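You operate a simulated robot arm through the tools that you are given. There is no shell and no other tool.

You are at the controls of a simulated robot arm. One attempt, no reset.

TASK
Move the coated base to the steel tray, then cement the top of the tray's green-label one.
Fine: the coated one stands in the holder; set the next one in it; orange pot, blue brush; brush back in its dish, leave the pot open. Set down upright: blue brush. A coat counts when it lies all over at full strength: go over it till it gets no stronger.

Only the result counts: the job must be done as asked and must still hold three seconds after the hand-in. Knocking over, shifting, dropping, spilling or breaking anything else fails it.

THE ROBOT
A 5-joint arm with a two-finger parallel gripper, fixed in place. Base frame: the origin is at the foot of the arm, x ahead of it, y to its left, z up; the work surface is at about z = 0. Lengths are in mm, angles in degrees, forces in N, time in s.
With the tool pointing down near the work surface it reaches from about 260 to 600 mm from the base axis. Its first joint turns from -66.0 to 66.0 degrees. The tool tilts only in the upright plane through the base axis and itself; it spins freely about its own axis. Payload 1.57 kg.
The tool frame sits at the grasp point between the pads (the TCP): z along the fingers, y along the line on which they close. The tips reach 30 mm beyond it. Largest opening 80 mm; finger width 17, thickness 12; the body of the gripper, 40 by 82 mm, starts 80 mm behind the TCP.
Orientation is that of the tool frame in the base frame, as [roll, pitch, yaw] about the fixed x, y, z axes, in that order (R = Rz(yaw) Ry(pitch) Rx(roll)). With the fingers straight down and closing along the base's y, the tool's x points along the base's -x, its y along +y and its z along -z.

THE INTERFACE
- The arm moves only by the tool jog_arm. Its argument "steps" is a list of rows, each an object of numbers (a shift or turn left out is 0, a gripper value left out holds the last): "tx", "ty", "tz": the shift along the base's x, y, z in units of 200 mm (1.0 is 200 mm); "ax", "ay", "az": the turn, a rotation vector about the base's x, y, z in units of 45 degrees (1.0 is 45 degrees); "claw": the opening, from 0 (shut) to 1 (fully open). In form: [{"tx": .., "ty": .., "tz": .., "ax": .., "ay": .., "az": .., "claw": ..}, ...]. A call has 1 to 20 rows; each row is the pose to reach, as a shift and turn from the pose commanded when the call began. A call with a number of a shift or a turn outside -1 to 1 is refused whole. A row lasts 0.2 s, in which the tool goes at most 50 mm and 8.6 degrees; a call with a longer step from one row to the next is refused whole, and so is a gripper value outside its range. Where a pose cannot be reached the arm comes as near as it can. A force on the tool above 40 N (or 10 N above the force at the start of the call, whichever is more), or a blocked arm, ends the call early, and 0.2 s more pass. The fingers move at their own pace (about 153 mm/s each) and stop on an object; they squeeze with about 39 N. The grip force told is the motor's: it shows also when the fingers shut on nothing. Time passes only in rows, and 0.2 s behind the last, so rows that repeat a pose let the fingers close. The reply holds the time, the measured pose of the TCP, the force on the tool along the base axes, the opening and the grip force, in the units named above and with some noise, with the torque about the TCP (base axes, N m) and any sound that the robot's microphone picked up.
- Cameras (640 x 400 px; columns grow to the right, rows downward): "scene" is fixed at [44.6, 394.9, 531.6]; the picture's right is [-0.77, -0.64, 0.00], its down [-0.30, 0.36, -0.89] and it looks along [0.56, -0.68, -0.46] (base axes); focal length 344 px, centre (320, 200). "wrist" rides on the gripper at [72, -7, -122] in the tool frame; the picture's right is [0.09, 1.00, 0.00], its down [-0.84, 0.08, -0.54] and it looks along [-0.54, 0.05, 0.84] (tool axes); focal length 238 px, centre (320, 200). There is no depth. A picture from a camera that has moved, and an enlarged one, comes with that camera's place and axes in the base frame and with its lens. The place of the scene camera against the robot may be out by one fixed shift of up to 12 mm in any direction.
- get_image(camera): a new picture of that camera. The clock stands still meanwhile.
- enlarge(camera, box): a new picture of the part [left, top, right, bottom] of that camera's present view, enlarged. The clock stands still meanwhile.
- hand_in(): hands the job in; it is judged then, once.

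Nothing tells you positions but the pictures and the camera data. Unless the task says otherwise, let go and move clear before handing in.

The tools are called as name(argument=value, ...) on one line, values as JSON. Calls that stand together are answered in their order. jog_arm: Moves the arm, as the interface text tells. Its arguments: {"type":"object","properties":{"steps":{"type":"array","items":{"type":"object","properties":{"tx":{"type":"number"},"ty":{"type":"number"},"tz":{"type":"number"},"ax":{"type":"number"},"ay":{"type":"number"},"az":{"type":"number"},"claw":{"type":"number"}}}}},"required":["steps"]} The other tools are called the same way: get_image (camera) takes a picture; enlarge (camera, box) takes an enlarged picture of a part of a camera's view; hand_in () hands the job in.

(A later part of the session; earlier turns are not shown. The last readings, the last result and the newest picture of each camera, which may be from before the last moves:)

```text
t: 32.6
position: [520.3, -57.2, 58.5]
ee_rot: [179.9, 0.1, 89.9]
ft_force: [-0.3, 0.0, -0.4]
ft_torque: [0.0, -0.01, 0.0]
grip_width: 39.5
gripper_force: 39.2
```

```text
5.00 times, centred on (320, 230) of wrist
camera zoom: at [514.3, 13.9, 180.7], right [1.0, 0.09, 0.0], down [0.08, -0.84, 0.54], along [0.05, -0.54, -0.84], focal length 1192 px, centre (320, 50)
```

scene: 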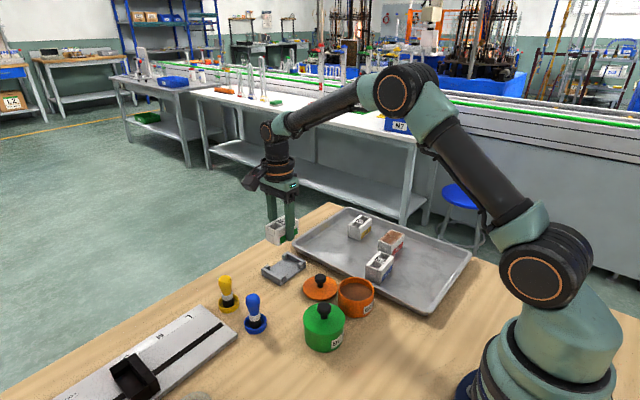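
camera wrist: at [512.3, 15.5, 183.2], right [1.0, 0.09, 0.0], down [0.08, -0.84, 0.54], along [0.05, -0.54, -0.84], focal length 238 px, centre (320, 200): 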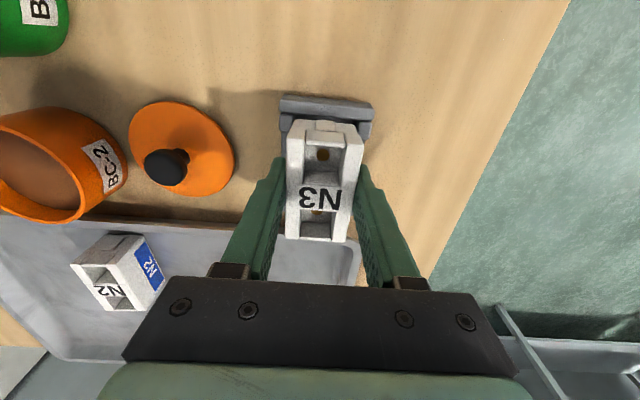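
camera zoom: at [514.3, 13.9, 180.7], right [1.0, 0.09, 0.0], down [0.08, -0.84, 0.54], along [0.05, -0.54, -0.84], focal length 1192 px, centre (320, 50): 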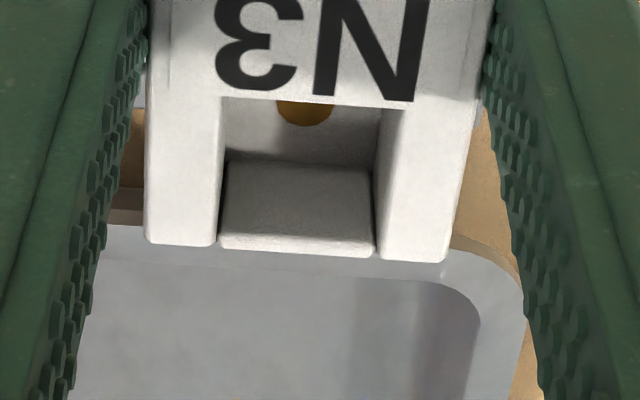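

The block is centred between the lugs to within about 0.5 mm. Lowering slowly into the holder.

jog_arm(steps=[{"ty": -0.003, "tz": -0.015}, {"ty": -0.003, "tz": -0.03}, {"ty": -0.003, "tz": -0.045}, {"ty": -0.003, "tz": -0.06}, {"ty": -0.003, "tz": -0.07}, {"ty": -0.003, "tz": -0.075}, {"ty": -0.003, "tz": -0.075}])

enlarge(camera="wrist", box=[256, 75, 384, 155])

```text
t: 34.2
position: [520.4, -58.0, 43.1]
ee_rot: [-180.0, 0.0, 90.0]
ft_force: [0.0, 0.4, -0.8]
ft_torque: [0.0, -0.02, 0.02]
grip_width: 39.7
gripper_force: 39.0
```

```text
5.00 times, centred on (320, 115) of wrist
camera zoom: at [514.2, 13.3, 165.5], right [1.0, 0.09, 0.0], down [0.08, -0.84, 0.54], along [0.05, -0.54, -0.84], focal length 1192 px, centre (320, 625)
```

zoom: 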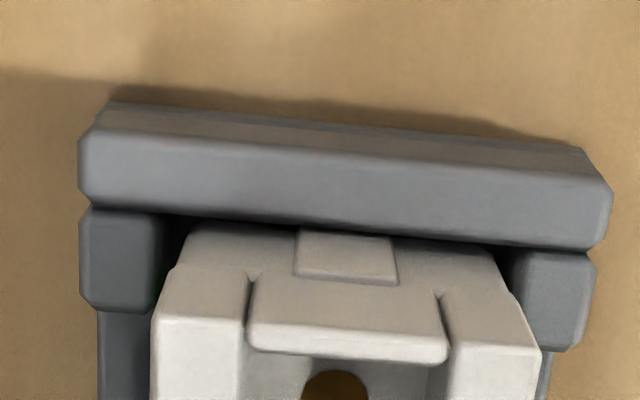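

jog_arm(steps=[{"tz": -0.004}, {"tz": -0.008}, {"tz": -0.01}, {"tz": -0.01}])

jog_arm(steps=[{"tz": -0.003}, {"tz": -0.006}, {"tz": -0.006}])

```text
t: 35.2
position: [519.8, -58.6, 42.0]
ee_rot: [180.0, 0.0, 90.0]
ft_force: [-0.2, -0.2, -0.3]
ft_torque: [-0.01, 0.01, 0.01]
grip_width: 39.7
gripper_force: 39.0
```

```text
t: 36.0
position: [521.5, -58.3, 40.5]
ee_rot: [180.0, 0.0, 90.0]
ft_force: [0.2, 0.2, -0.8]
ft_torque: [0.01, 0.01, 0.0]
grip_width: 39.4
gripper_force: 39.1
```

jog_arm(steps=[{"tz": -0.003}, {"tz": -0.005}, {"tz": -0.005}])

enlarge(camera="scene", box=[245, 225, 325, 285])

```text
t: 36.8
position: [521.1, -58.8, 39.9]
ee_rot: [180.0, -0.1, 89.9]
ft_force: [-3.1, -0.3, 7.7]
ft_torque: [-0.04, 0.11, 0.04]
grip_width: 39.6
gripper_force: 39.2
```

```text
6.67 times, centred on (285, 255) of scene
camera zoom: at [44.6, 394.9, 531.6], right [-0.77, -0.64, 0.0], down [-0.3, 0.36, -0.89], along [0.56, -0.68, -0.46], focal length 2295 px, centre (553, -167)
```

zoom: 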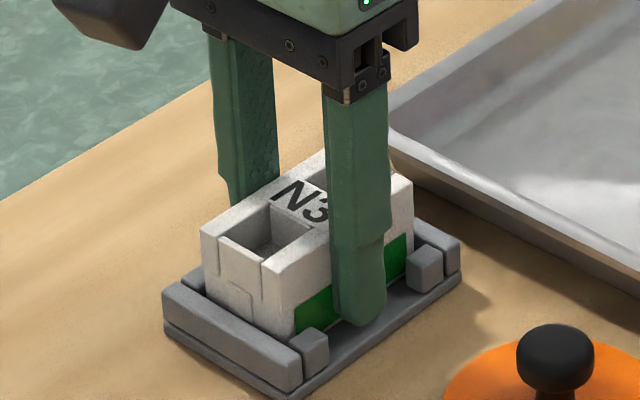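

Contact at the expected height, with the block seated. Releasing and rising straight up.

jog_arm(steps=[{"claw": 0.52}, {"claw": 0.56}, {"claw": 0.65}, {"claw": 0.8}, {"claw": 0.8}])

jog_arm(steps=[{"tz": 0.03}, {"tz": 0.08}, {"tz": 0.16}, {"tz": 0.28}, {"tz": 0.42}, {"tz": 0.55}, {"tz": 0.55}])

get_image(camera="wrist")

enlarge(camera="scene", box=[245, 225, 325, 285])

enlarge(camera="wrist", box=[268, 70, 380, 180])

```text
t: 38.0
position: [520.2, -58.2, 39.7]
ee_rot: [179.9, 0.0, 90.0]
ft_force: [0.1, 0.3, 0.1]
ft_torque: [-0.01, 0.01, 0.0]
grip_width: 64.0
gripper_force: 0.0
```

```text
t: 39.6
position: [519.9, -58.3, 148.9]
ee_rot: [179.9, 0.0, 90.0]
ft_force: [-0.1, 0.5, -0.6]
ft_torque: [0.03, 0.01, 0.03]
grip_width: 63.9
gripper_force: 0.2
```

```text
taken
camera wrist: at [514.0, 13.8, 271.0], right [1.0, 0.09, 0.0], down [0.08, -0.84, 0.54], along [0.05, -0.54, -0.84], focal length 238 px, centre (320, 200)
```

wrist: 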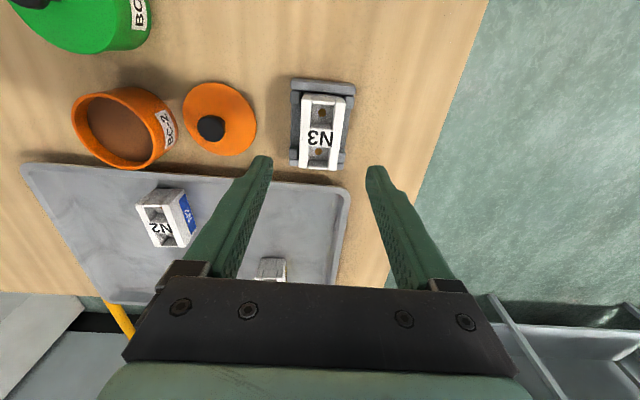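

```text
6.67 times, centred on (285, 255) of scene
camera zoom: at [44.6, 394.9, 531.6], right [-0.77, -0.64, 0.0], down [-0.3, 0.36, -0.89], along [0.56, -0.68, -0.46], focal length 2295 px, centre (553, -167)
```

zoom: 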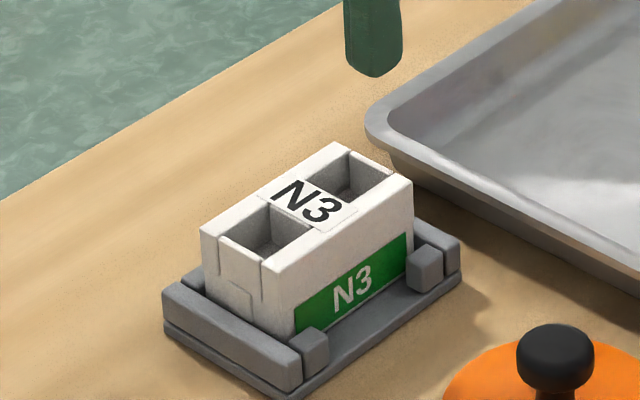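

```text
3.64 times, centred on (324, 125) of wrist
camera zoom: at [514.0, 13.8, 271.0], right [1.0, 0.09, 0.0], down [0.08, -0.84, 0.54], along [0.05, -0.54, -0.84], focal length 867 px, centre (306, 473)
```

zoom: 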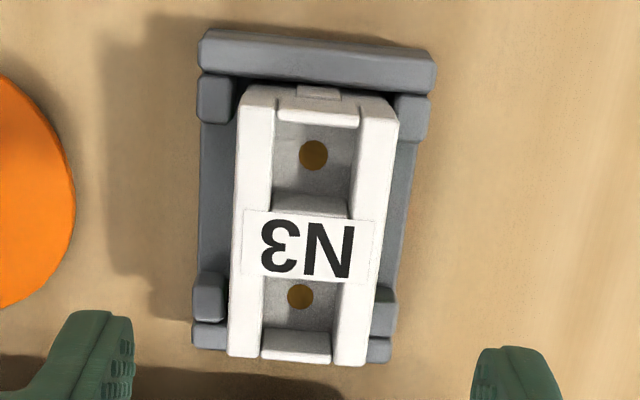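

N3 is seated in the holder with its label on the same side. Next I'm moving over the blue brush to measure it.

jog_arm(steps=[{"tx": -0.06, "ty": 0.13}, {"tx": -0.12, "ty": 0.27}, {"tx": -0.18, "ty": 0.41}, {"tx": -0.25, "ty": 0.55}, {"tx": -0.31, "ty": 0.67}, {"tx": -0.37, "ty": 0.775}, {"tx": -0.37, "ty": 0.775}])

get_image(camera="wrist")

enlarge(camera="wrist", box=[256, 60, 384, 140])

enlarge(camera="scene", box=[205, 262, 285, 342])

```text
t: 41.2
position: [445.2, 97.6, 149.7]
ee_rot: [180.0, 0.0, 90.0]
ft_force: [0.6, 0.7, 0.5]
ft_torque: [-0.02, -0.01, 0.01]
grip_width: 63.8
gripper_force: 0.0
```

```text
taken
camera wrist: at [439.3, 169.3, 271.7], right [1.0, 0.09, 0.0], down [0.08, -0.84, 0.54], along [0.05, -0.54, -0.84], focal length 238 px, centre (320, 200)
```

wrist: 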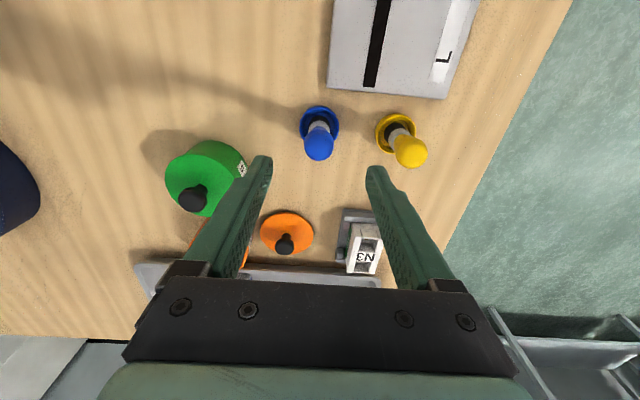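

```text
5.00 times, centred on (320, 100) of wrist
camera zoom: at [439.3, 169.3, 271.7], right [1.0, 0.09, 0.0], down [0.08, -0.84, 0.54], along [0.05, -0.54, -0.84], focal length 1192 px, centre (320, 700)
```

zoom: 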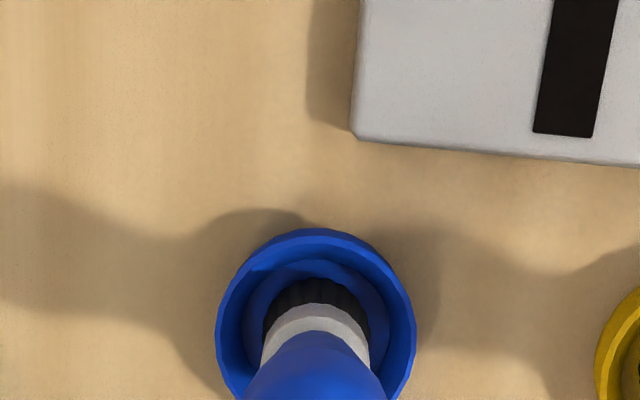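

```text
5.00 times, centred on (245, 302) of scene
camera zoom: at [44.6, 394.9, 531.6], right [-0.77, -0.64, 0.0], down [-0.3, 0.36, -0.89], along [0.56, -0.68, -0.46], focal length 1721 px, centre (695, -310)
```

zoom: 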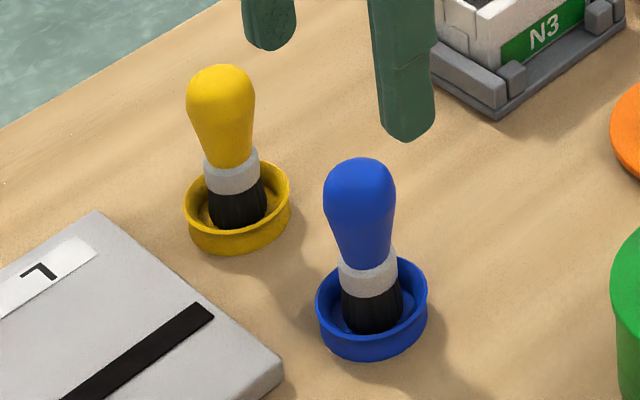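

enlarge(camera="wrist", box=[280, 95, 360, 165])

enlarge(camera="scene", box=[235, 285, 275, 335])

```text
5.71 times, centred on (320, 130) of wrist
camera zoom: at [439.3, 169.3, 271.7], right [1.0, 0.09, 0.0], down [0.08, -0.84, 0.54], along [0.05, -0.54, -0.84], focal length 1362 px, centre (320, 600)
```

zoom: 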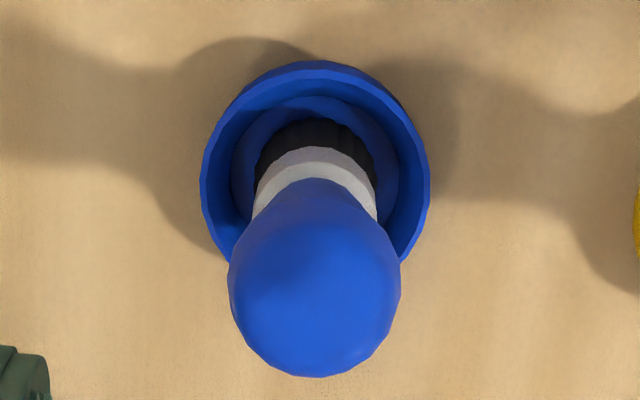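

```text
8.00 times, centred on (255, 310) of scene
camera zoom: at [44.6, 394.9, 531.6], right [-0.77, -0.64, 0.0], down [-0.3, 0.36, -0.89], along [0.56, -0.68, -0.46], focal length 2754 px, centre (840, -680)
```

zoom: 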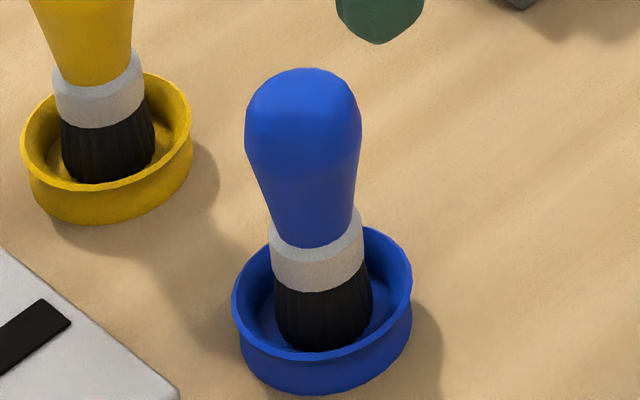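

The brush stands about 80+ mm tall, with its bulb widest at about z 65 and its axis near (445, 97). I'll take a lower view to refine the alignment before gripping.

jog_arm(steps=[{"tx": -0.006, "tz": -0.06}, {"tx": -0.006, "tz": -0.12}, {"tx": -0.006, "tz": -0.18}, {"tx": -0.006, "tz": -0.18}])

enlarge(camera="wrist", box=[240, 80, 400, 200])

enlarge(camera="scene", box=[215, 230, 295, 340])

```text
t: 42.2
position: [444.7, 97.9, 113.3]
ee_rot: [-180.0, 0.0, 90.0]
ft_force: [0.1, 0.1, -0.2]
ft_torque: [-0.02, -0.04, 0.01]
grip_width: 63.9
gripper_force: 0.0
```

```text
3.33 times, centred on (320, 140) of wrist
camera zoom: at [438.6, 169.5, 234.7], right [1.0, 0.09, 0.0], down [0.08, -0.84, 0.54], along [0.05, -0.54, -0.84], focal length 794 px, centre (320, 400)
```

zoom: 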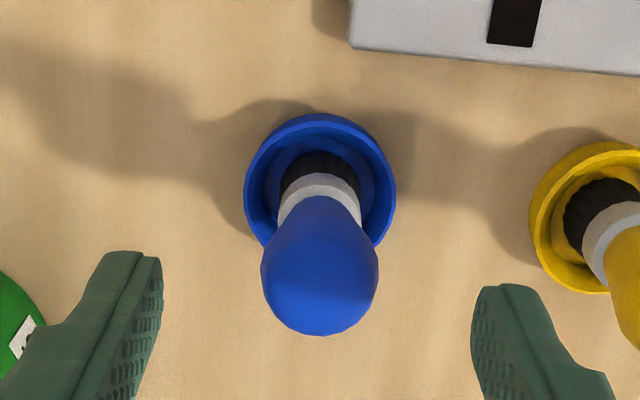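

```text
3.64 times, centred on (255, 285) of scene
camera zoom: at [44.6, 394.9, 531.6], right [-0.77, -0.64, 0.0], down [-0.3, 0.36, -0.89], along [0.56, -0.68, -0.46], focal length 1252 px, centre (556, -109)
```

zoom: 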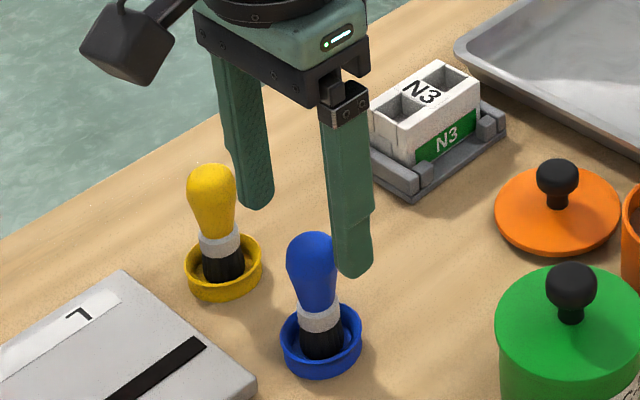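

The brush axis is at about (445.3, 97.5) and the TCP is aligned within half a millimetre. Lowering to TCP z ≈ 64 and closing on the bulb.

jog_arm(steps=[{"tz": -0.06}, {"tz": -0.12}, {"tz": -0.18}, {"tz": -0.22}, {"tz": -0.243}, {"tz": -0.243}])

get_image(camera="wrist")

enlarge(camera="scene", box=[215, 250, 295, 340])

```text
t: 43.6
position: [445.6, 97.7, 64.5]
ee_rot: [-180.0, -0.1, 90.0]
ft_force: [1.4, -0.9, 0.2]
ft_torque: [0.0, -0.01, -0.01]
grip_width: 63.8
gripper_force: 0.0
```

```text
taken
camera wrist: at [438.9, 168.4, 186.3], right [1.0, 0.09, 0.0], down [0.08, -0.84, 0.54], along [0.05, -0.54, -0.84], focal length 238 px, centre (320, 200)
```

wrist: 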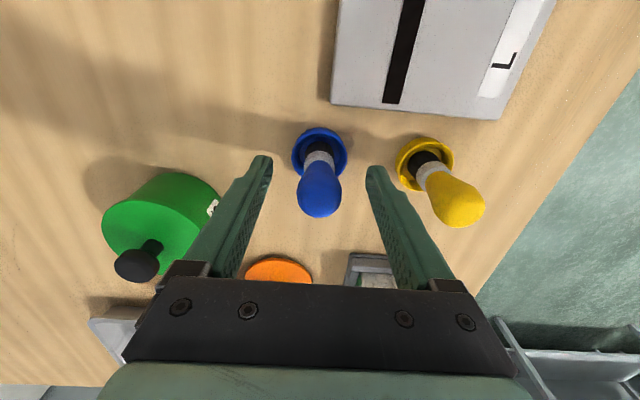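

```text
4.44 times, centred on (255, 295) of scene
camera zoom: at [44.6, 394.9, 531.6], right [-0.77, -0.64, 0.0], down [-0.3, 0.36, -0.89], along [0.56, -0.68, -0.46], focal length 1530 px, centre (609, -222)
```

zoom: 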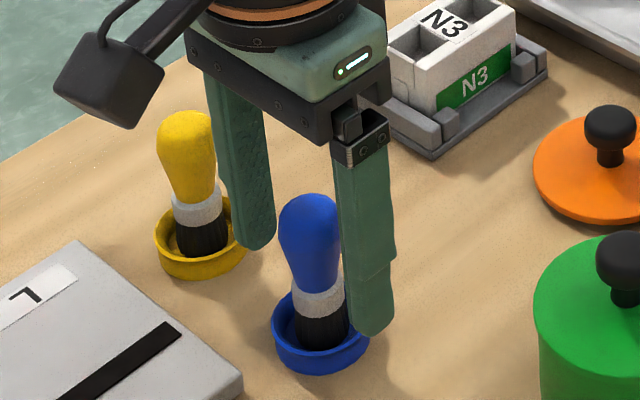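

The bulb is centred at the TCP in the wrist view. Closing gently on the handle.

jog_arm(steps=[{"claw": 0.6}, {"claw": 0.45}, {"claw": 0.4}, {"claw": 0.36}, {"claw": 0.33}, {"claw": 0.2}, {"claw": 0.0}, {"claw": 0.0}])

enlarge(camera="scene", box=[215, 250, 295, 340])

get_image(camera="wrist")

```text
t: 45.4
position: [445.3, 96.7, 65.6]
ee_rot: [180.0, 0.0, 90.0]
ft_force: [-0.8, 0.0, 1.1]
ft_torque: [-0.01, 0.01, -0.02]
grip_width: 26.1
gripper_force: 37.4
```

```text
4.44 times, centred on (255, 295) of scene
camera zoom: at [44.6, 394.9, 531.6], right [-0.77, -0.64, 0.0], down [-0.3, 0.36, -0.89], along [0.56, -0.68, -0.46], focal length 1530 px, centre (609, -222)
```

zoom: 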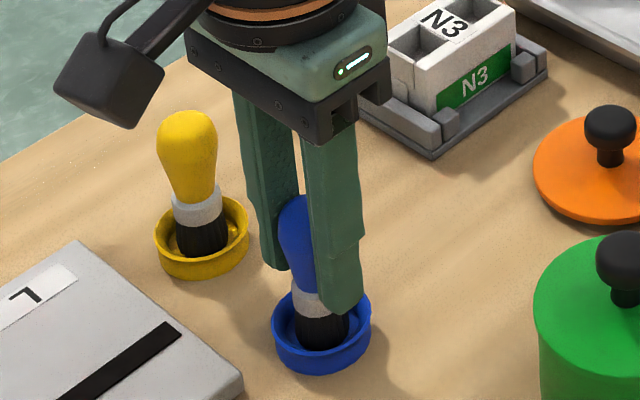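

```text
taken
camera wrist: at [438.9, 168.4, 186.4], right [1.0, 0.09, 0.0], down [0.08, -0.84, 0.54], along [0.05, -0.54, -0.84], focal length 238 px, centre (320, 200)
```

wrist: 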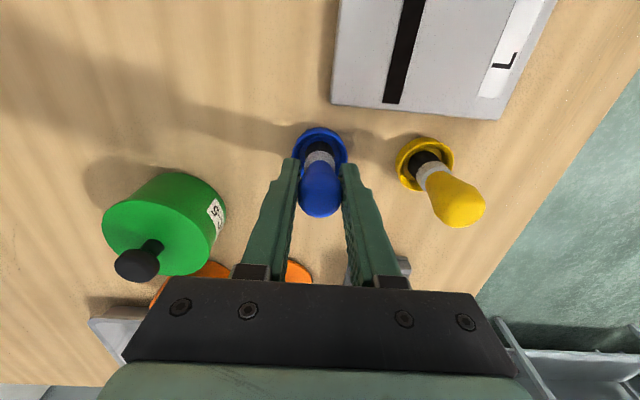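

The brush is gripped at 26 mm width, at TCP (445.9, 96.4, 64.4). I'm recording that pose for the return. Lifting slowly.

jog_arm(steps=[{"tz": 0.01}, {"tz": 0.03}, {"tz": 0.06}, {"tz": 0.1}, {"tz": 0.16}, {"tz": 0.25}, {"tz": 0.35}, {"tz": 0.45}, {"tz": 0.45}])

enlarge(camera="scene", box=[205, 190, 305, 340])

get_image(camera="wrist")

```text
t: 47.4
position: [444.1, 97.2, 155.3]
ee_rot: [180.0, 0.0, 90.0]
ft_force: [0.5, -0.2, -0.8]
ft_torque: [-0.01, -0.01, 0.0]
grip_width: 25.8
gripper_force: 36.9
```

```text
2.67 times, centred on (255, 265) of scene
camera zoom: at [44.6, 394.9, 531.6], right [-0.77, -0.64, 0.0], down [-0.3, 0.36, -0.89], along [0.56, -0.68, -0.46], focal length 918 px, centre (493, 27)
```

zoom: 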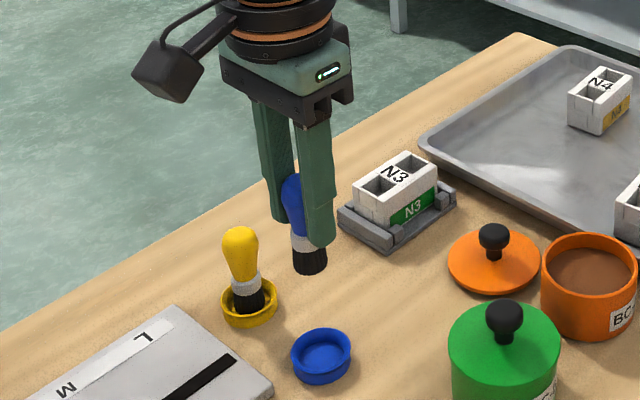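

```text
taken
camera wrist: at [439.0, 168.0, 277.1], right [1.0, 0.09, 0.0], down [0.08, -0.84, 0.54], along [0.05, -0.54, -0.84], focal length 238 px, centre (320, 200)
```

wrist: 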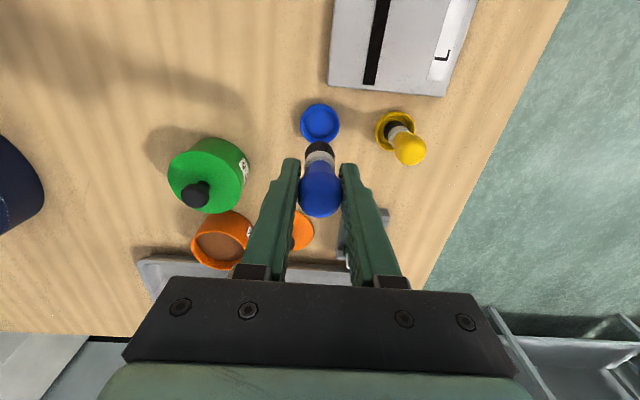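

enlarge(camera="wrist", box=[272, 85, 368, 225])

enlarge(camera="wrist", box=[150, 120, 310, 280])

enlarge(camera="scene", box=[295, 260, 391, 355])

```text
2.86 times, centred on (320, 155) of wrist
camera zoom: at [439.0, 168.0, 277.1], right [1.0, 0.09, 0.0], down [0.08, -0.84, 0.54], along [0.05, -0.54, -0.84], focal length 681 px, centre (320, 329)
```

zoom: 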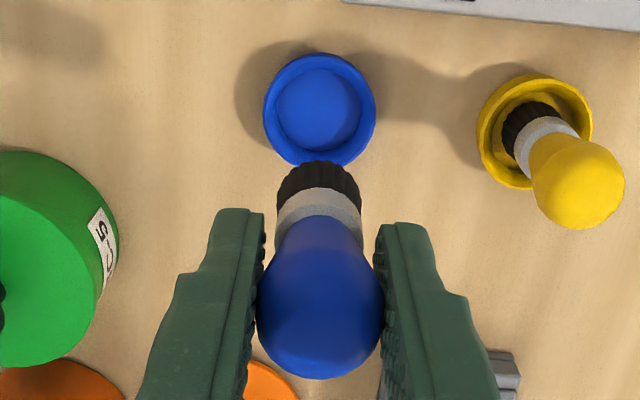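

```text
2.50 times, centred on (230, 200) of wrist
camera zoom: at [439.0, 168.0, 277.1], right [1.0, 0.09, 0.0], down [0.08, -0.84, 0.54], along [0.05, -0.54, -0.84], focal length 596 px, centre (545, 200)
```

zoom: 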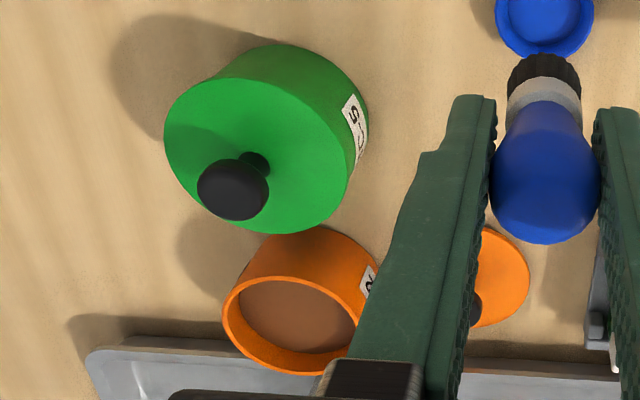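

```text
4.21 times, centred on (343, 308) of scene
camera zoom: at [44.6, 394.9, 531.6], right [-0.77, -0.64, 0.0], down [-0.3, 0.36, -0.89], along [0.56, -0.68, -0.46], focal length 1449 px, centre (223, -253)
```

zoom: 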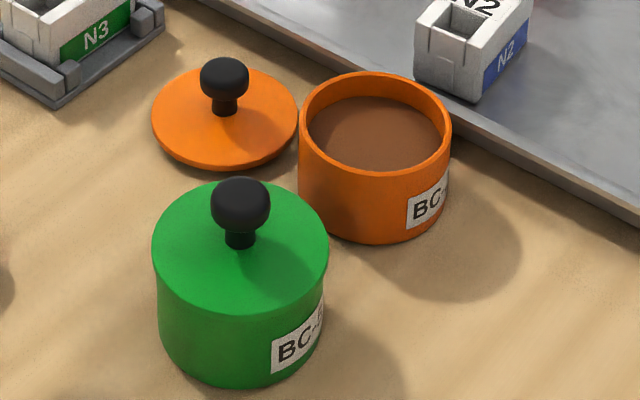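

The brush came free and the dish stayed put, centred at about (445.3, 97.9). The orange pot is centred near (322, -75), its rim at about z 42 and the cement at about z 32. I'm moving the brush above it.

jog_arm(steps=[{"tx": -0.07, "ty": -0.1}, {"tx": -0.17, "ty": -0.24}, {"tx": -0.28, "ty": -0.39}, {"tx": -0.39, "ty": -0.54}, {"tx": -0.49, "ty": -0.68}, {"tx": -0.57, "ty": -0.79}, {"tx": -0.62, "ty": -0.857}, {"tx": -0.62, "ty": -0.857}, {"tx": -0.62, "ty": -0.857}])

get_image(camera="wrist")

get_image(camera="scene")

enlarge(camera="wrist", box=[256, 60, 384, 140])

```text
t: 49.4
position: [321.3, -74.6, 156.1]
ee_rot: [-179.9, -0.1, 89.9]
ft_force: [0.3, -0.3, -0.2]
ft_torque: [0.04, -0.01, 0.01]
grip_width: 25.9
gripper_force: 36.6
```

```text
taken
camera wrist: at [313.9, -3.3, 276.6], right [1.0, 0.09, 0.0], down [0.08, -0.84, 0.54], along [0.05, -0.54, -0.84], focal length 238 px, centre (320, 200)
```

wrist: 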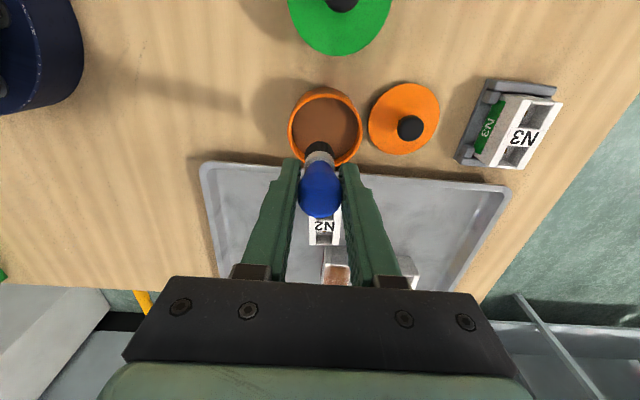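

```text
taken
```

scene: 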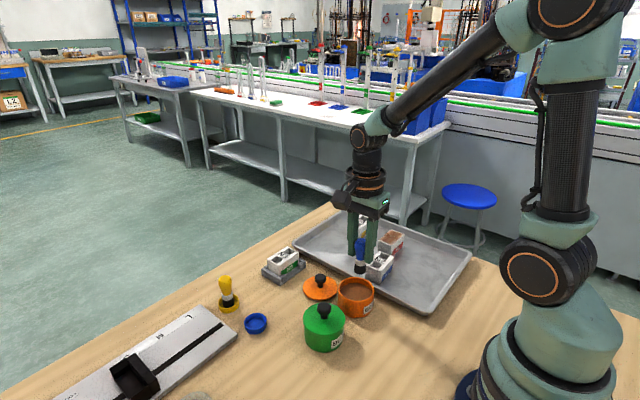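

```text
5.00 times, centred on (320, 100) of wrist
camera zoom: at [313.9, -3.3, 276.6], right [1.0, 0.09, 0.0], down [0.08, -0.84, 0.54], along [0.05, -0.54, -0.84], focal length 1192 px, centre (320, 700)
```

zoom: 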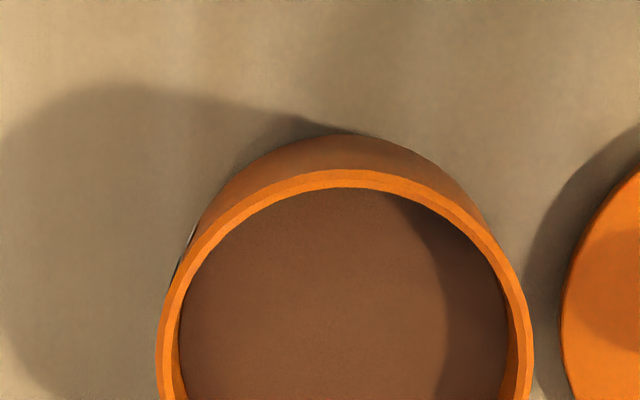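

enlarge(camera="wrist", box=[270, 75, 382, 225])

```text
2.67 times, centred on (326, 150) of wrist
camera zoom: at [313.9, -3.3, 276.6], right [1.0, 0.09, 0.0], down [0.08, -0.84, 0.54], along [0.05, -0.54, -0.84], focal length 636 px, centre (304, 333)
```

zoom: 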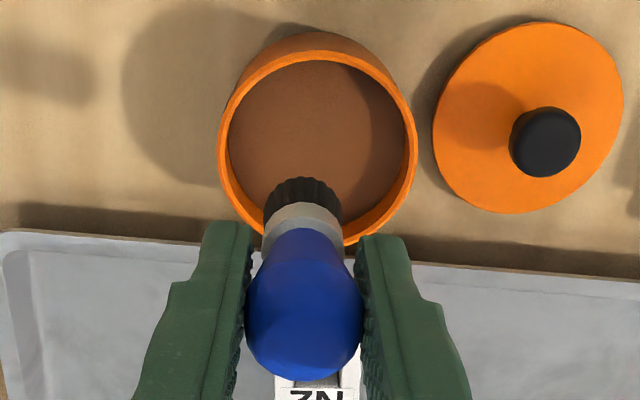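

The brush hangs vertical in the grip. I'll centre over the pot at about (324.5, -74) and lower the bristles into the cement step by step.

jog_arm(steps=[{"tx": 0.0175, "ty": 0.005}, {"tx": 0.0175, "ty": 0.005, "tz": -0.1}, {"tx": 0.0175, "ty": 0.005, "tz": -0.2}, {"tx": 0.0175, "ty": 0.005, "tz": -0.27}, {"tx": 0.0175, "ty": 0.005, "tz": -0.31}, {"tx": 0.0175, "ty": 0.005, "tz": -0.333}, {"tx": 0.0175, "ty": 0.005, "tz": -0.333}])

enlarge(camera="scene", box=[310, 230, 410, 320])

enlarge(camera="wrist", box=[270, 75, 382, 225])

```text
t: 51.0
position: [326.0, -74.0, 89.3]
ee_rot: [179.8, 0.2, 89.9]
ft_force: [-5.3, -2.7, 36.1]
ft_torque: [-0.17, 0.04, -0.04]
grip_width: 26.2
gripper_force: 37.0
```

```text
4.44 times, centred on (360, 275) of scene
camera zoom: at [44.5, 394.9, 531.5], right [-0.77, -0.64, 0.0], down [-0.3, 0.36, -0.89], along [0.56, -0.68, -0.46], focal length 1530 px, centre (142, -133)
```

zoom: 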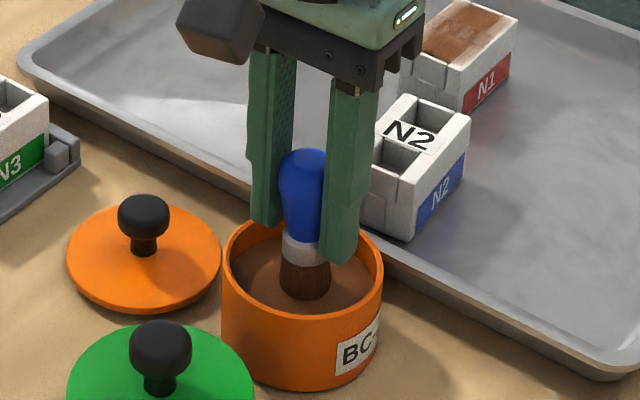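

```text
2.67 times, centred on (326, 150) of wrist
camera zoom: at [319.0, -2.8, 211.3], right [1.0, 0.09, 0.0], down [0.07, -0.84, 0.54], along [0.05, -0.54, -0.84], focal length 636 px, centre (304, 333)
```

zoom: 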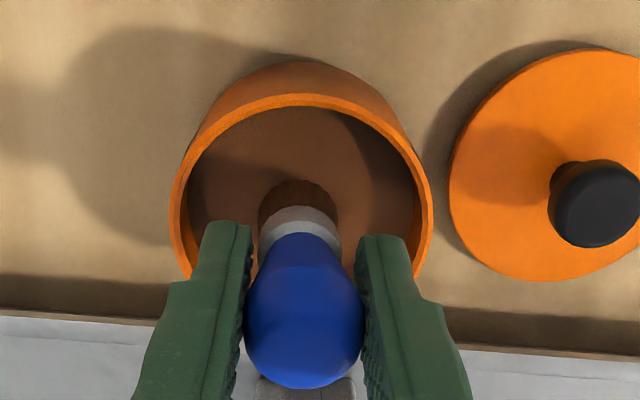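

The bristles touched something firm (36 N), so the cement is shallow here. They are now brown with cement, so I'm lifting straight off to relieve the force.

jog_arm(steps=[{"tz": 0.01}, {"tz": 0.02}, {"tz": 0.04}, {"tz": 0.08}, {"tz": 0.15}, {"tz": 0.25}, {"tz": 0.34}, {"tz": 0.34}])

enlarge(camera="wrist", box=[270, 75, 382, 225])

enlarge(camera="scene", box=[300, 190, 420, 330])

```text
t: 52.8
position: [325.7, -73.6, 156.5]
ee_rot: [180.0, 0.0, 90.0]
ft_force: [-1.6, -0.3, 0.1]
ft_torque: [-0.01, 0.01, 0.02]
grip_width: 26.2
gripper_force: 37.2
```

```text
2.67 times, centred on (326, 150) of wrist
camera zoom: at [319.1, -2.0, 277.5], right [1.0, 0.09, 0.0], down [0.08, -0.84, 0.54], along [0.05, -0.54, -0.84], focal length 636 px, centre (304, 333)
```

zoom: 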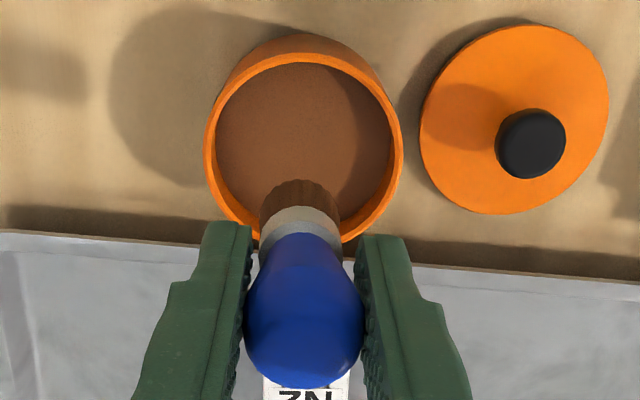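

```text
2.86 times, centred on (360, 260) of scene
camera zoom: at [44.6, 394.9, 531.6], right [-0.77, -0.64, 0.0], down [-0.3, 0.36, -0.89], along [0.56, -0.68, -0.46], focal length 984 px, centre (206, 29)
```

zoom: 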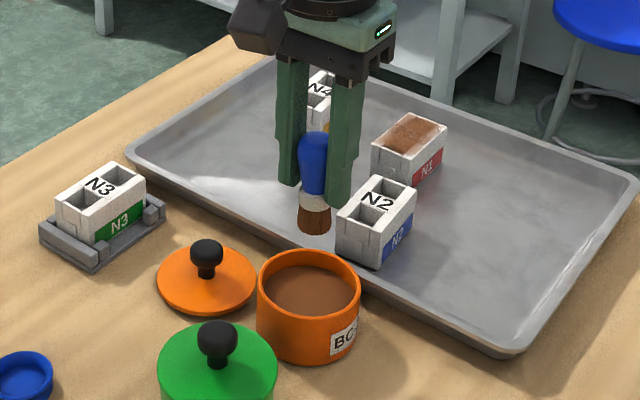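

The brush is loaded with cement, it slid up 2–3 mm in the grip, and the pot hasn't moved. Next I'm going over N3 in the holder, staying high on the way.

jog_arm(steps=[{"tx": 0.08, "ty": 0.01}, {"tx": 0.22, "ty": 0.02}, {"tx": 0.38, "ty": 0.03}, {"tx": 0.54, "ty": 0.04}, {"tx": 0.7, "ty": 0.05}, {"tx": 0.84, "ty": 0.06}, {"tx": 0.93, "ty": 0.06}, {"tx": 0.975, "ty": 0.06}, {"tx": 0.975, "ty": 0.06, "tz": -0.1}, {"tx": 0.975, "ty": 0.06, "tz": -0.2}, {"tx": 0.975, "ty": 0.06, "tz": -0.2}])

get_image(camera="wrist")

enlarge(camera="wrist", box=[256, 70, 384, 220])

enlarge(camera="scene", box=[235, 190, 335, 290])

```text
t: 55.2
position: [520.2, -62.7, 116.9]
ee_rot: [-180.0, 0.1, 90.1]
ft_force: [0.5, 0.8, -0.2]
ft_torque: [-0.01, -0.03, 0.01]
grip_width: 26.2
gripper_force: 37.0
```

```text
taken
camera wrist: at [513.5, 9.5, 238.5], right [1.0, 0.09, 0.0], down [0.08, -0.84, 0.54], along [0.05, -0.54, -0.84], focal length 238 px, centre (320, 200)
```

wrist: 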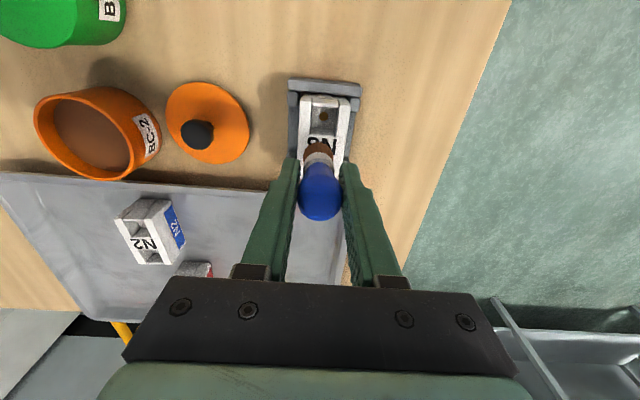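

```text
2.67 times, centred on (320, 145) of wrist
camera zoom: at [513.5, 9.5, 238.5], right [1.0, 0.09, 0.0], down [0.08, -0.84, 0.54], along [0.05, -0.54, -0.84], focal length 636 px, centre (320, 347)
```

zoom: 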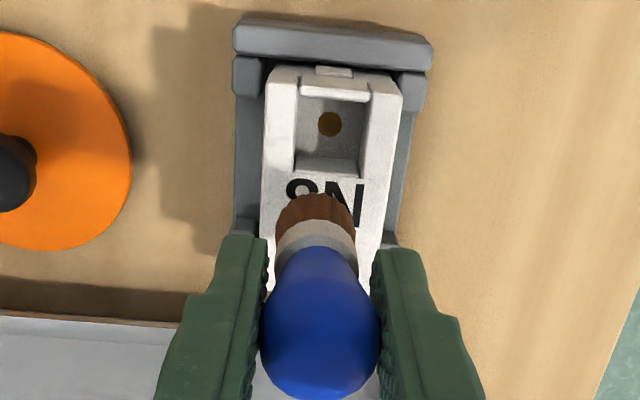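

```text
4.00 times, centred on (285, 240) of scene
camera zoom: at [44.7, 394.9, 531.6], right [-0.77, -0.64, 0.0], down [-0.3, 0.36, -0.89], along [0.56, -0.68, -0.46], focal length 1377 px, centre (460, 40)
```

zoom: 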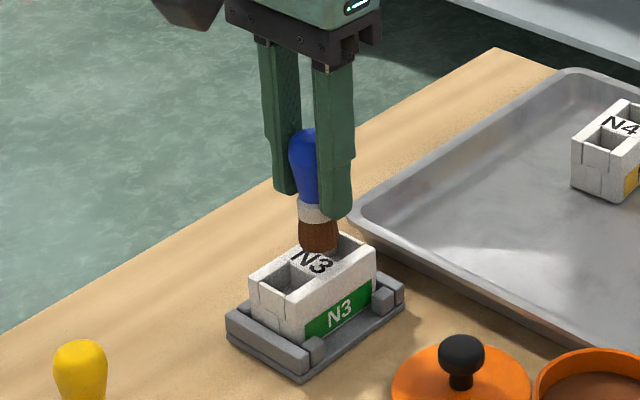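

The brush is above the middle of N3 with about 15 mm to go. Lowering in small steps until I feel contact.

jog_arm(steps=[{"tz": -0.02}, {"tz": -0.04}, {"tz": -0.055}, {"tz": -0.055}])

jog_arm(steps=[{"tz": -0.005}, {"tz": -0.01}, {"tz": -0.01}])

```text
t: 56.2
position: [518.7, -62.3, 104.3]
ee_rot: [-179.9, 0.1, 90.0]
ft_force: [0.7, -0.1, -0.8]
ft_torque: [0.04, -0.02, 0.01]
grip_width: 26.1
gripper_force: 37.2
```

```text
t: 57.0
position: [519.7, -60.7, 104.3]
ee_rot: [179.8, -0.1, 89.9]
ft_force: [-0.6, -0.4, 5.1]
ft_torque: [-0.01, 0.01, 0.01]
grip_width: 26.1
gripper_force: 37.6
```

enlarge(camera="wrist", box=[256, 70, 384, 220])

enlarge(camera="scene", box=[250, 220, 325, 285])

```text
2.67 times, centred on (320, 145) of wrist
camera zoom: at [513.6, 10.2, 225.6], right [1.0, 0.09, 0.0], down [0.08, -0.84, 0.54], along [0.05, -0.54, -0.84], focal length 636 px, centre (320, 347)
```

zoom: 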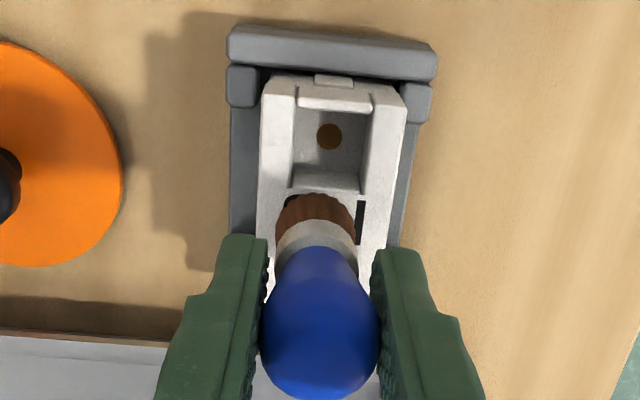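

```text
6.15 times, centred on (288, 252) of scene
camera zoom: at [44.6, 394.9, 531.6], right [-0.77, -0.64, 0.0], down [-0.3, 0.36, -0.89], along [0.56, -0.68, -0.46], focal length 2118 px, centre (520, -123)
```

zoom: 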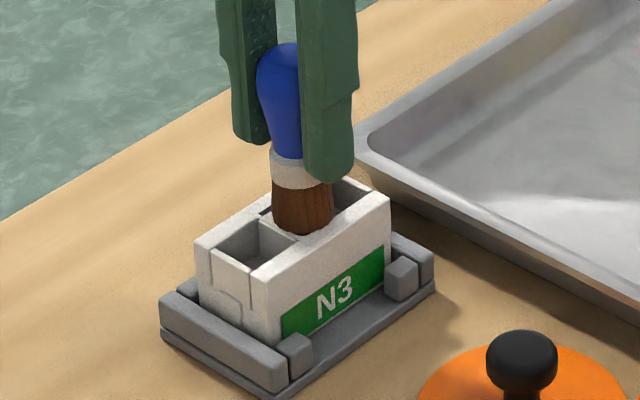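

Light contact (5 N). I'm starting overlapping strokes across x, working toward the +y end.

jog_arm(steps=[{"tx": 0.035}, {"tx": 0.07}, {"tx": 0.07, "ty": 0.04}, {"tx": 0.035, "ty": 0.04}, {"tx": 0.0, "ty": 0.04}, {"tx": -0.035, "ty": 0.04}, {"tx": -0.07, "ty": 0.04}, {"tx": -0.07, "ty": 0.08}, {"tx": -0.035, "ty": 0.08}, {"tx": 0.0, "ty": 0.08}, {"tx": 0.035, "ty": 0.08}, {"tx": 0.07, "ty": 0.08}, {"tx": 0.07, "ty": 0.12}, {"tx": 0.035, "ty": 0.12}, {"tx": 0.0, "ty": 0.12}, {"tx": -0.035, "ty": 0.12}, {"tx": -0.07, "ty": 0.12}, {"tx": -0.07, "ty": 0.145}, {"tx": 0.0, "ty": 0.145}, {"tx": 0.07, "ty": 0.145}])

get_image(camera="wrist")

enlarge(camera="scene", box=[250, 220, 325, 285])

```text
t: 61.2
position: [533.3, -31.0, 104.6]
ee_rot: [180.0, 0.0, 90.0]
ft_force: [-0.8, 1.7, -0.7]
ft_torque: [0.01, 0.02, -0.01]
grip_width: 25.9
gripper_force: 37.1
```

```text
taken
camera wrist: at [527.3, 40.2, 226.3], right [1.0, 0.09, 0.0], down [0.08, -0.84, 0.54], along [0.05, -0.54, -0.84], focal length 238 px, centre (320, 200)
```

wrist: 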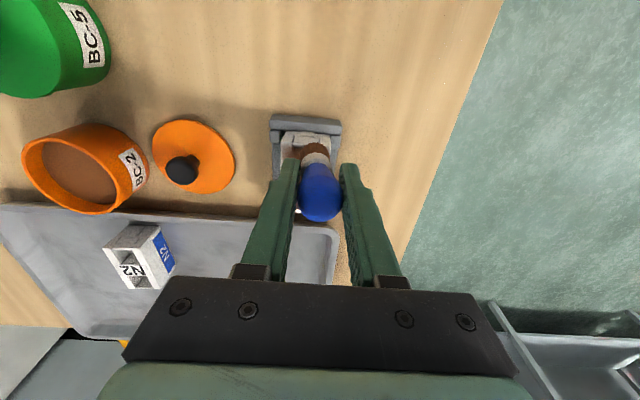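

```text
6.15 times, centred on (288, 252) of scene
camera zoom: at [44.6, 394.9, 531.6], right [-0.77, -0.64, 0.0], down [-0.3, 0.36, -0.89], along [0.56, -0.68, -0.46], focal length 2118 px, centre (520, -123)
```

zoom: 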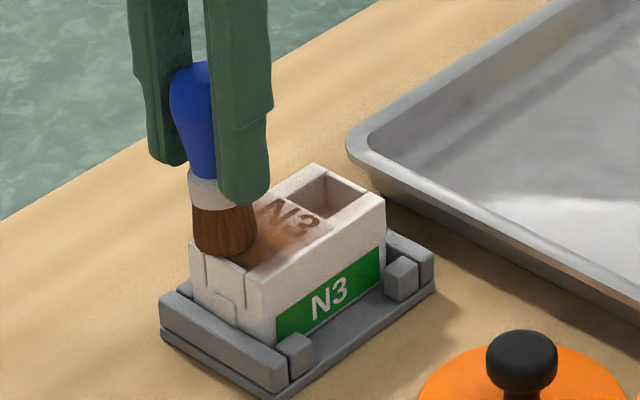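

The coat is going on well, covering the recess too. Continuing the zigzag back toward the -y end.

jog_arm(steps=[{"tx": -0.07, "tz": -0.002}, {"tx": -0.14, "tz": -0.002}, {"tx": -0.14, "ty": -0.045, "tz": -0.002}, {"tx": -0.07, "ty": -0.045, "tz": -0.002}, {"tx": 0.0, "ty": -0.045, "tz": -0.002}, {"tx": 0.0, "ty": -0.09, "tz": -0.002}, {"tx": -0.07, "ty": -0.09, "tz": -0.002}, {"tx": -0.14, "ty": -0.09, "tz": -0.002}, {"tx": -0.14, "ty": -0.135, "tz": -0.002}, {"tx": -0.07, "ty": -0.135, "tz": -0.002}, {"tx": 0.0, "ty": -0.135, "tz": -0.002}, {"tx": 0.0, "ty": -0.18, "tz": -0.002}, {"tx": -0.07, "ty": -0.18, "tz": -0.002}, {"tx": -0.14, "ty": -0.18, "tz": -0.002}, {"tx": -0.14, "ty": -0.225, "tz": -0.002}, {"tx": -0.07, "ty": -0.225, "tz": -0.002}, {"tx": 0.0, "ty": -0.225, "tz": -0.002}, {"tx": 0.0, "ty": -0.27, "tz": -0.002}, {"tx": -0.07, "ty": -0.27, "tz": -0.002}, {"tx": -0.14, "ty": -0.27, "tz": -0.002}])

get_image(camera="wrist")

enlarge(camera="scene", box=[250, 220, 325, 285])

```text
t: 65.4
position: [504.8, -85.3, 103.6]
ee_rot: [-180.0, 0.0, 90.0]
ft_force: [1.5, 0.4, 2.6]
ft_torque: [0.01, -0.07, -0.01]
grip_width: 26.1
gripper_force: 37.2
```

```text
taken
camera wrist: at [498.5, -14.1, 225.0], right [1.0, 0.09, 0.0], down [0.08, -0.84, 0.54], along [0.05, -0.54, -0.84], focal length 238 px, centre (320, 200)
```

wrist: 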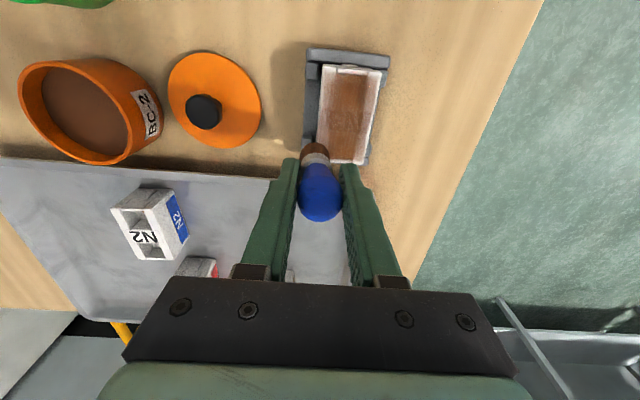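

```text
6.15 times, centred on (288, 252) of scene
camera zoom: at [44.6, 394.9, 531.6], right [-0.77, -0.64, 0.0], down [-0.3, 0.36, -0.89], along [0.56, -0.68, -0.46], focal length 2118 px, centre (520, -123)
```

zoom: 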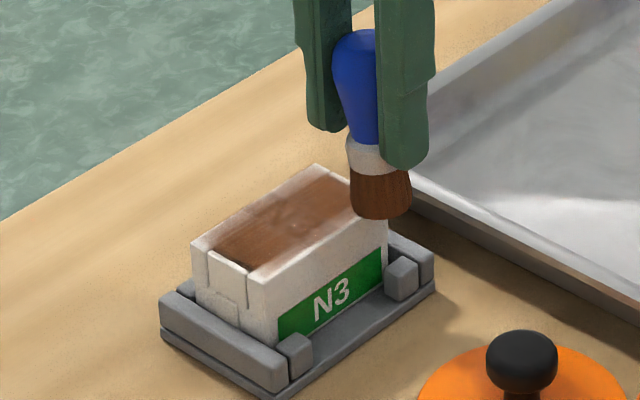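

enlarge(camera="wrist", box=[290, 40, 402, 180])

enlarge(camera="scene", box=[268, 235, 308, 265])

```text
2.86 times, centred on (346, 110) of wrist
camera zoom: at [498.5, -14.1, 225.0], right [1.0, 0.09, 0.0], down [0.08, -0.84, 0.54], along [0.05, -0.54, -0.84], focal length 681 px, centre (246, 457)
```

zoom: 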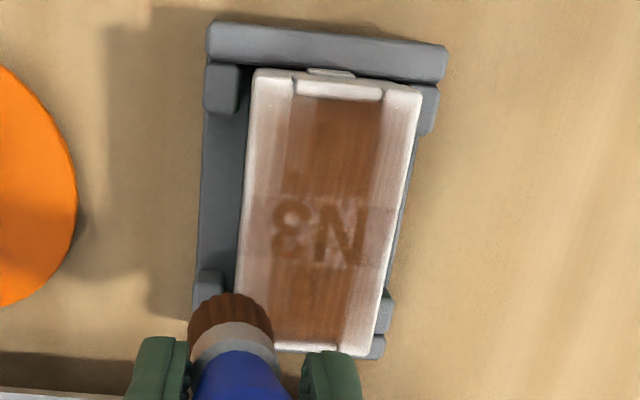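

```text
13.33 times, centred on (288, 250) of scene
camera zoom: at [44.6, 394.9, 531.6], right [-0.77, -0.64, 0.0], down [-0.3, 0.36, -0.89], along [0.56, -0.68, -0.46], focal length 4590 px, centre (747, -467)
```

zoom: 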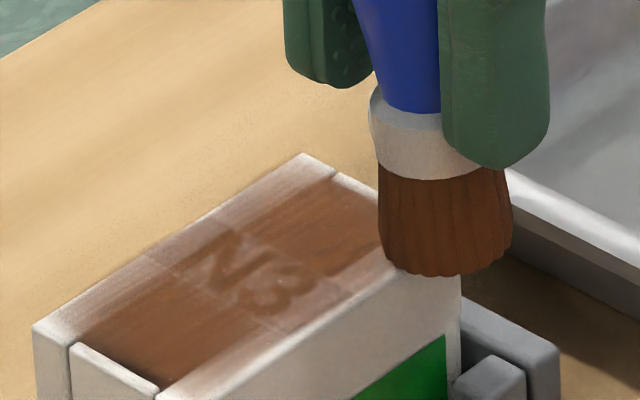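

The coat on N3 is building evenly. I'm finishing the -y corners and zigzagging back with slightly wider strokes over the right rim.

jog_arm(steps=[{"tx": 0.0, "ty": -0.02}, {"tx": 0.055, "ty": -0.02}, {"tx": 0.11, "ty": -0.02}, {"tx": 0.16, "ty": -0.02}, {"tx": 0.16, "ty": 0.03}, {"tx": 0.08, "ty": 0.03}, {"tx": 0.0, "ty": 0.03}, {"tx": 0.0, "ty": 0.075}, {"tx": 0.08, "ty": 0.075}, {"tx": 0.16, "ty": 0.075}, {"tx": 0.16, "ty": 0.12}, {"tx": 0.08, "ty": 0.12}, {"tx": 0.0, "ty": 0.12}, {"tx": 0.0, "ty": 0.165}, {"tx": 0.08, "ty": 0.165}, {"tx": 0.16, "ty": 0.165}, {"tx": 0.16, "ty": 0.21}, {"tx": 0.08, "ty": 0.21}, {"tx": 0.0, "ty": 0.21}, {"tx": 0.0, "ty": 0.25}])

jog_arm(steps=[{"tx": 0.08, "ty": 0.0}, {"tx": 0.16, "ty": 0.0}, {"tx": 0.16, "ty": 0.03}, {"tx": 0.08, "ty": 0.03}, {"tx": 0.0, "ty": 0.03}, {"tx": 0.08, "ty": 0.02}, {"tx": 0.16, "ty": 0.02}, {"tx": 0.16, "ty": 0.02, "tz": 0.04}, {"tx": 0.16, "ty": 0.15, "tz": 0.1}, {"tx": 0.08, "ty": 0.3, "tz": 0.2}, {"tx": 0.08, "ty": 0.3, "tz": 0.2}])

get_image(camera="wrist")

enlarge(camera="scene", box=[268, 235, 308, 265])

```text
t: 69.6
position: [504.6, -35.8, 103.1]
ee_rot: [-180.0, 0.1, 90.0]
ft_force: [0.2, -1.1, 2.3]
ft_torque: [-0.08, 0.0, -0.01]
grip_width: 26.1
gripper_force: 37.4
```

```text
t: 72.0
position: [522.4, 24.2, 143.4]
ee_rot: [180.0, 0.1, 90.0]
ft_force: [0.7, -0.1, -0.2]
ft_torque: [0.02, -0.02, -0.01]
grip_width: 26.4
gripper_force: 36.9
```

```text
taken
camera wrist: at [516.8, 96.5, 265.1], right [1.0, 0.09, 0.0], down [0.08, -0.84, 0.54], along [0.05, -0.54, -0.84], focal length 238 px, centre (320, 200)
```

wrist: 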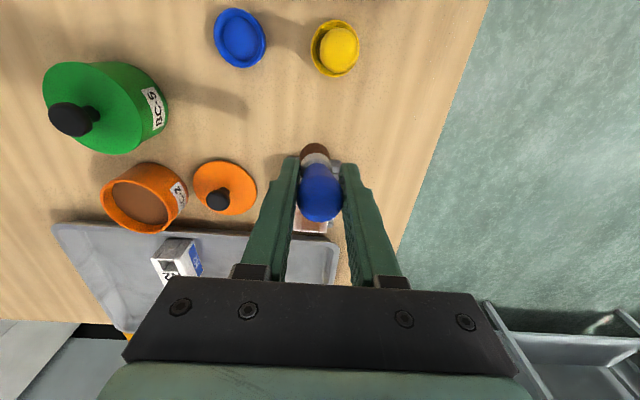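

```text
13.33 times, centred on (288, 250) of scene
camera zoom: at [44.6, 394.9, 531.6], right [-0.77, -0.64, 0.0], down [-0.3, 0.36, -0.89], along [0.56, -0.68, -0.46], focal length 4590 px, centre (747, -467)
```

zoom: 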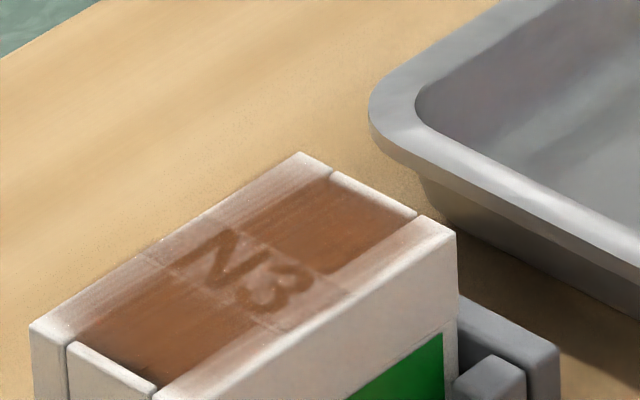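

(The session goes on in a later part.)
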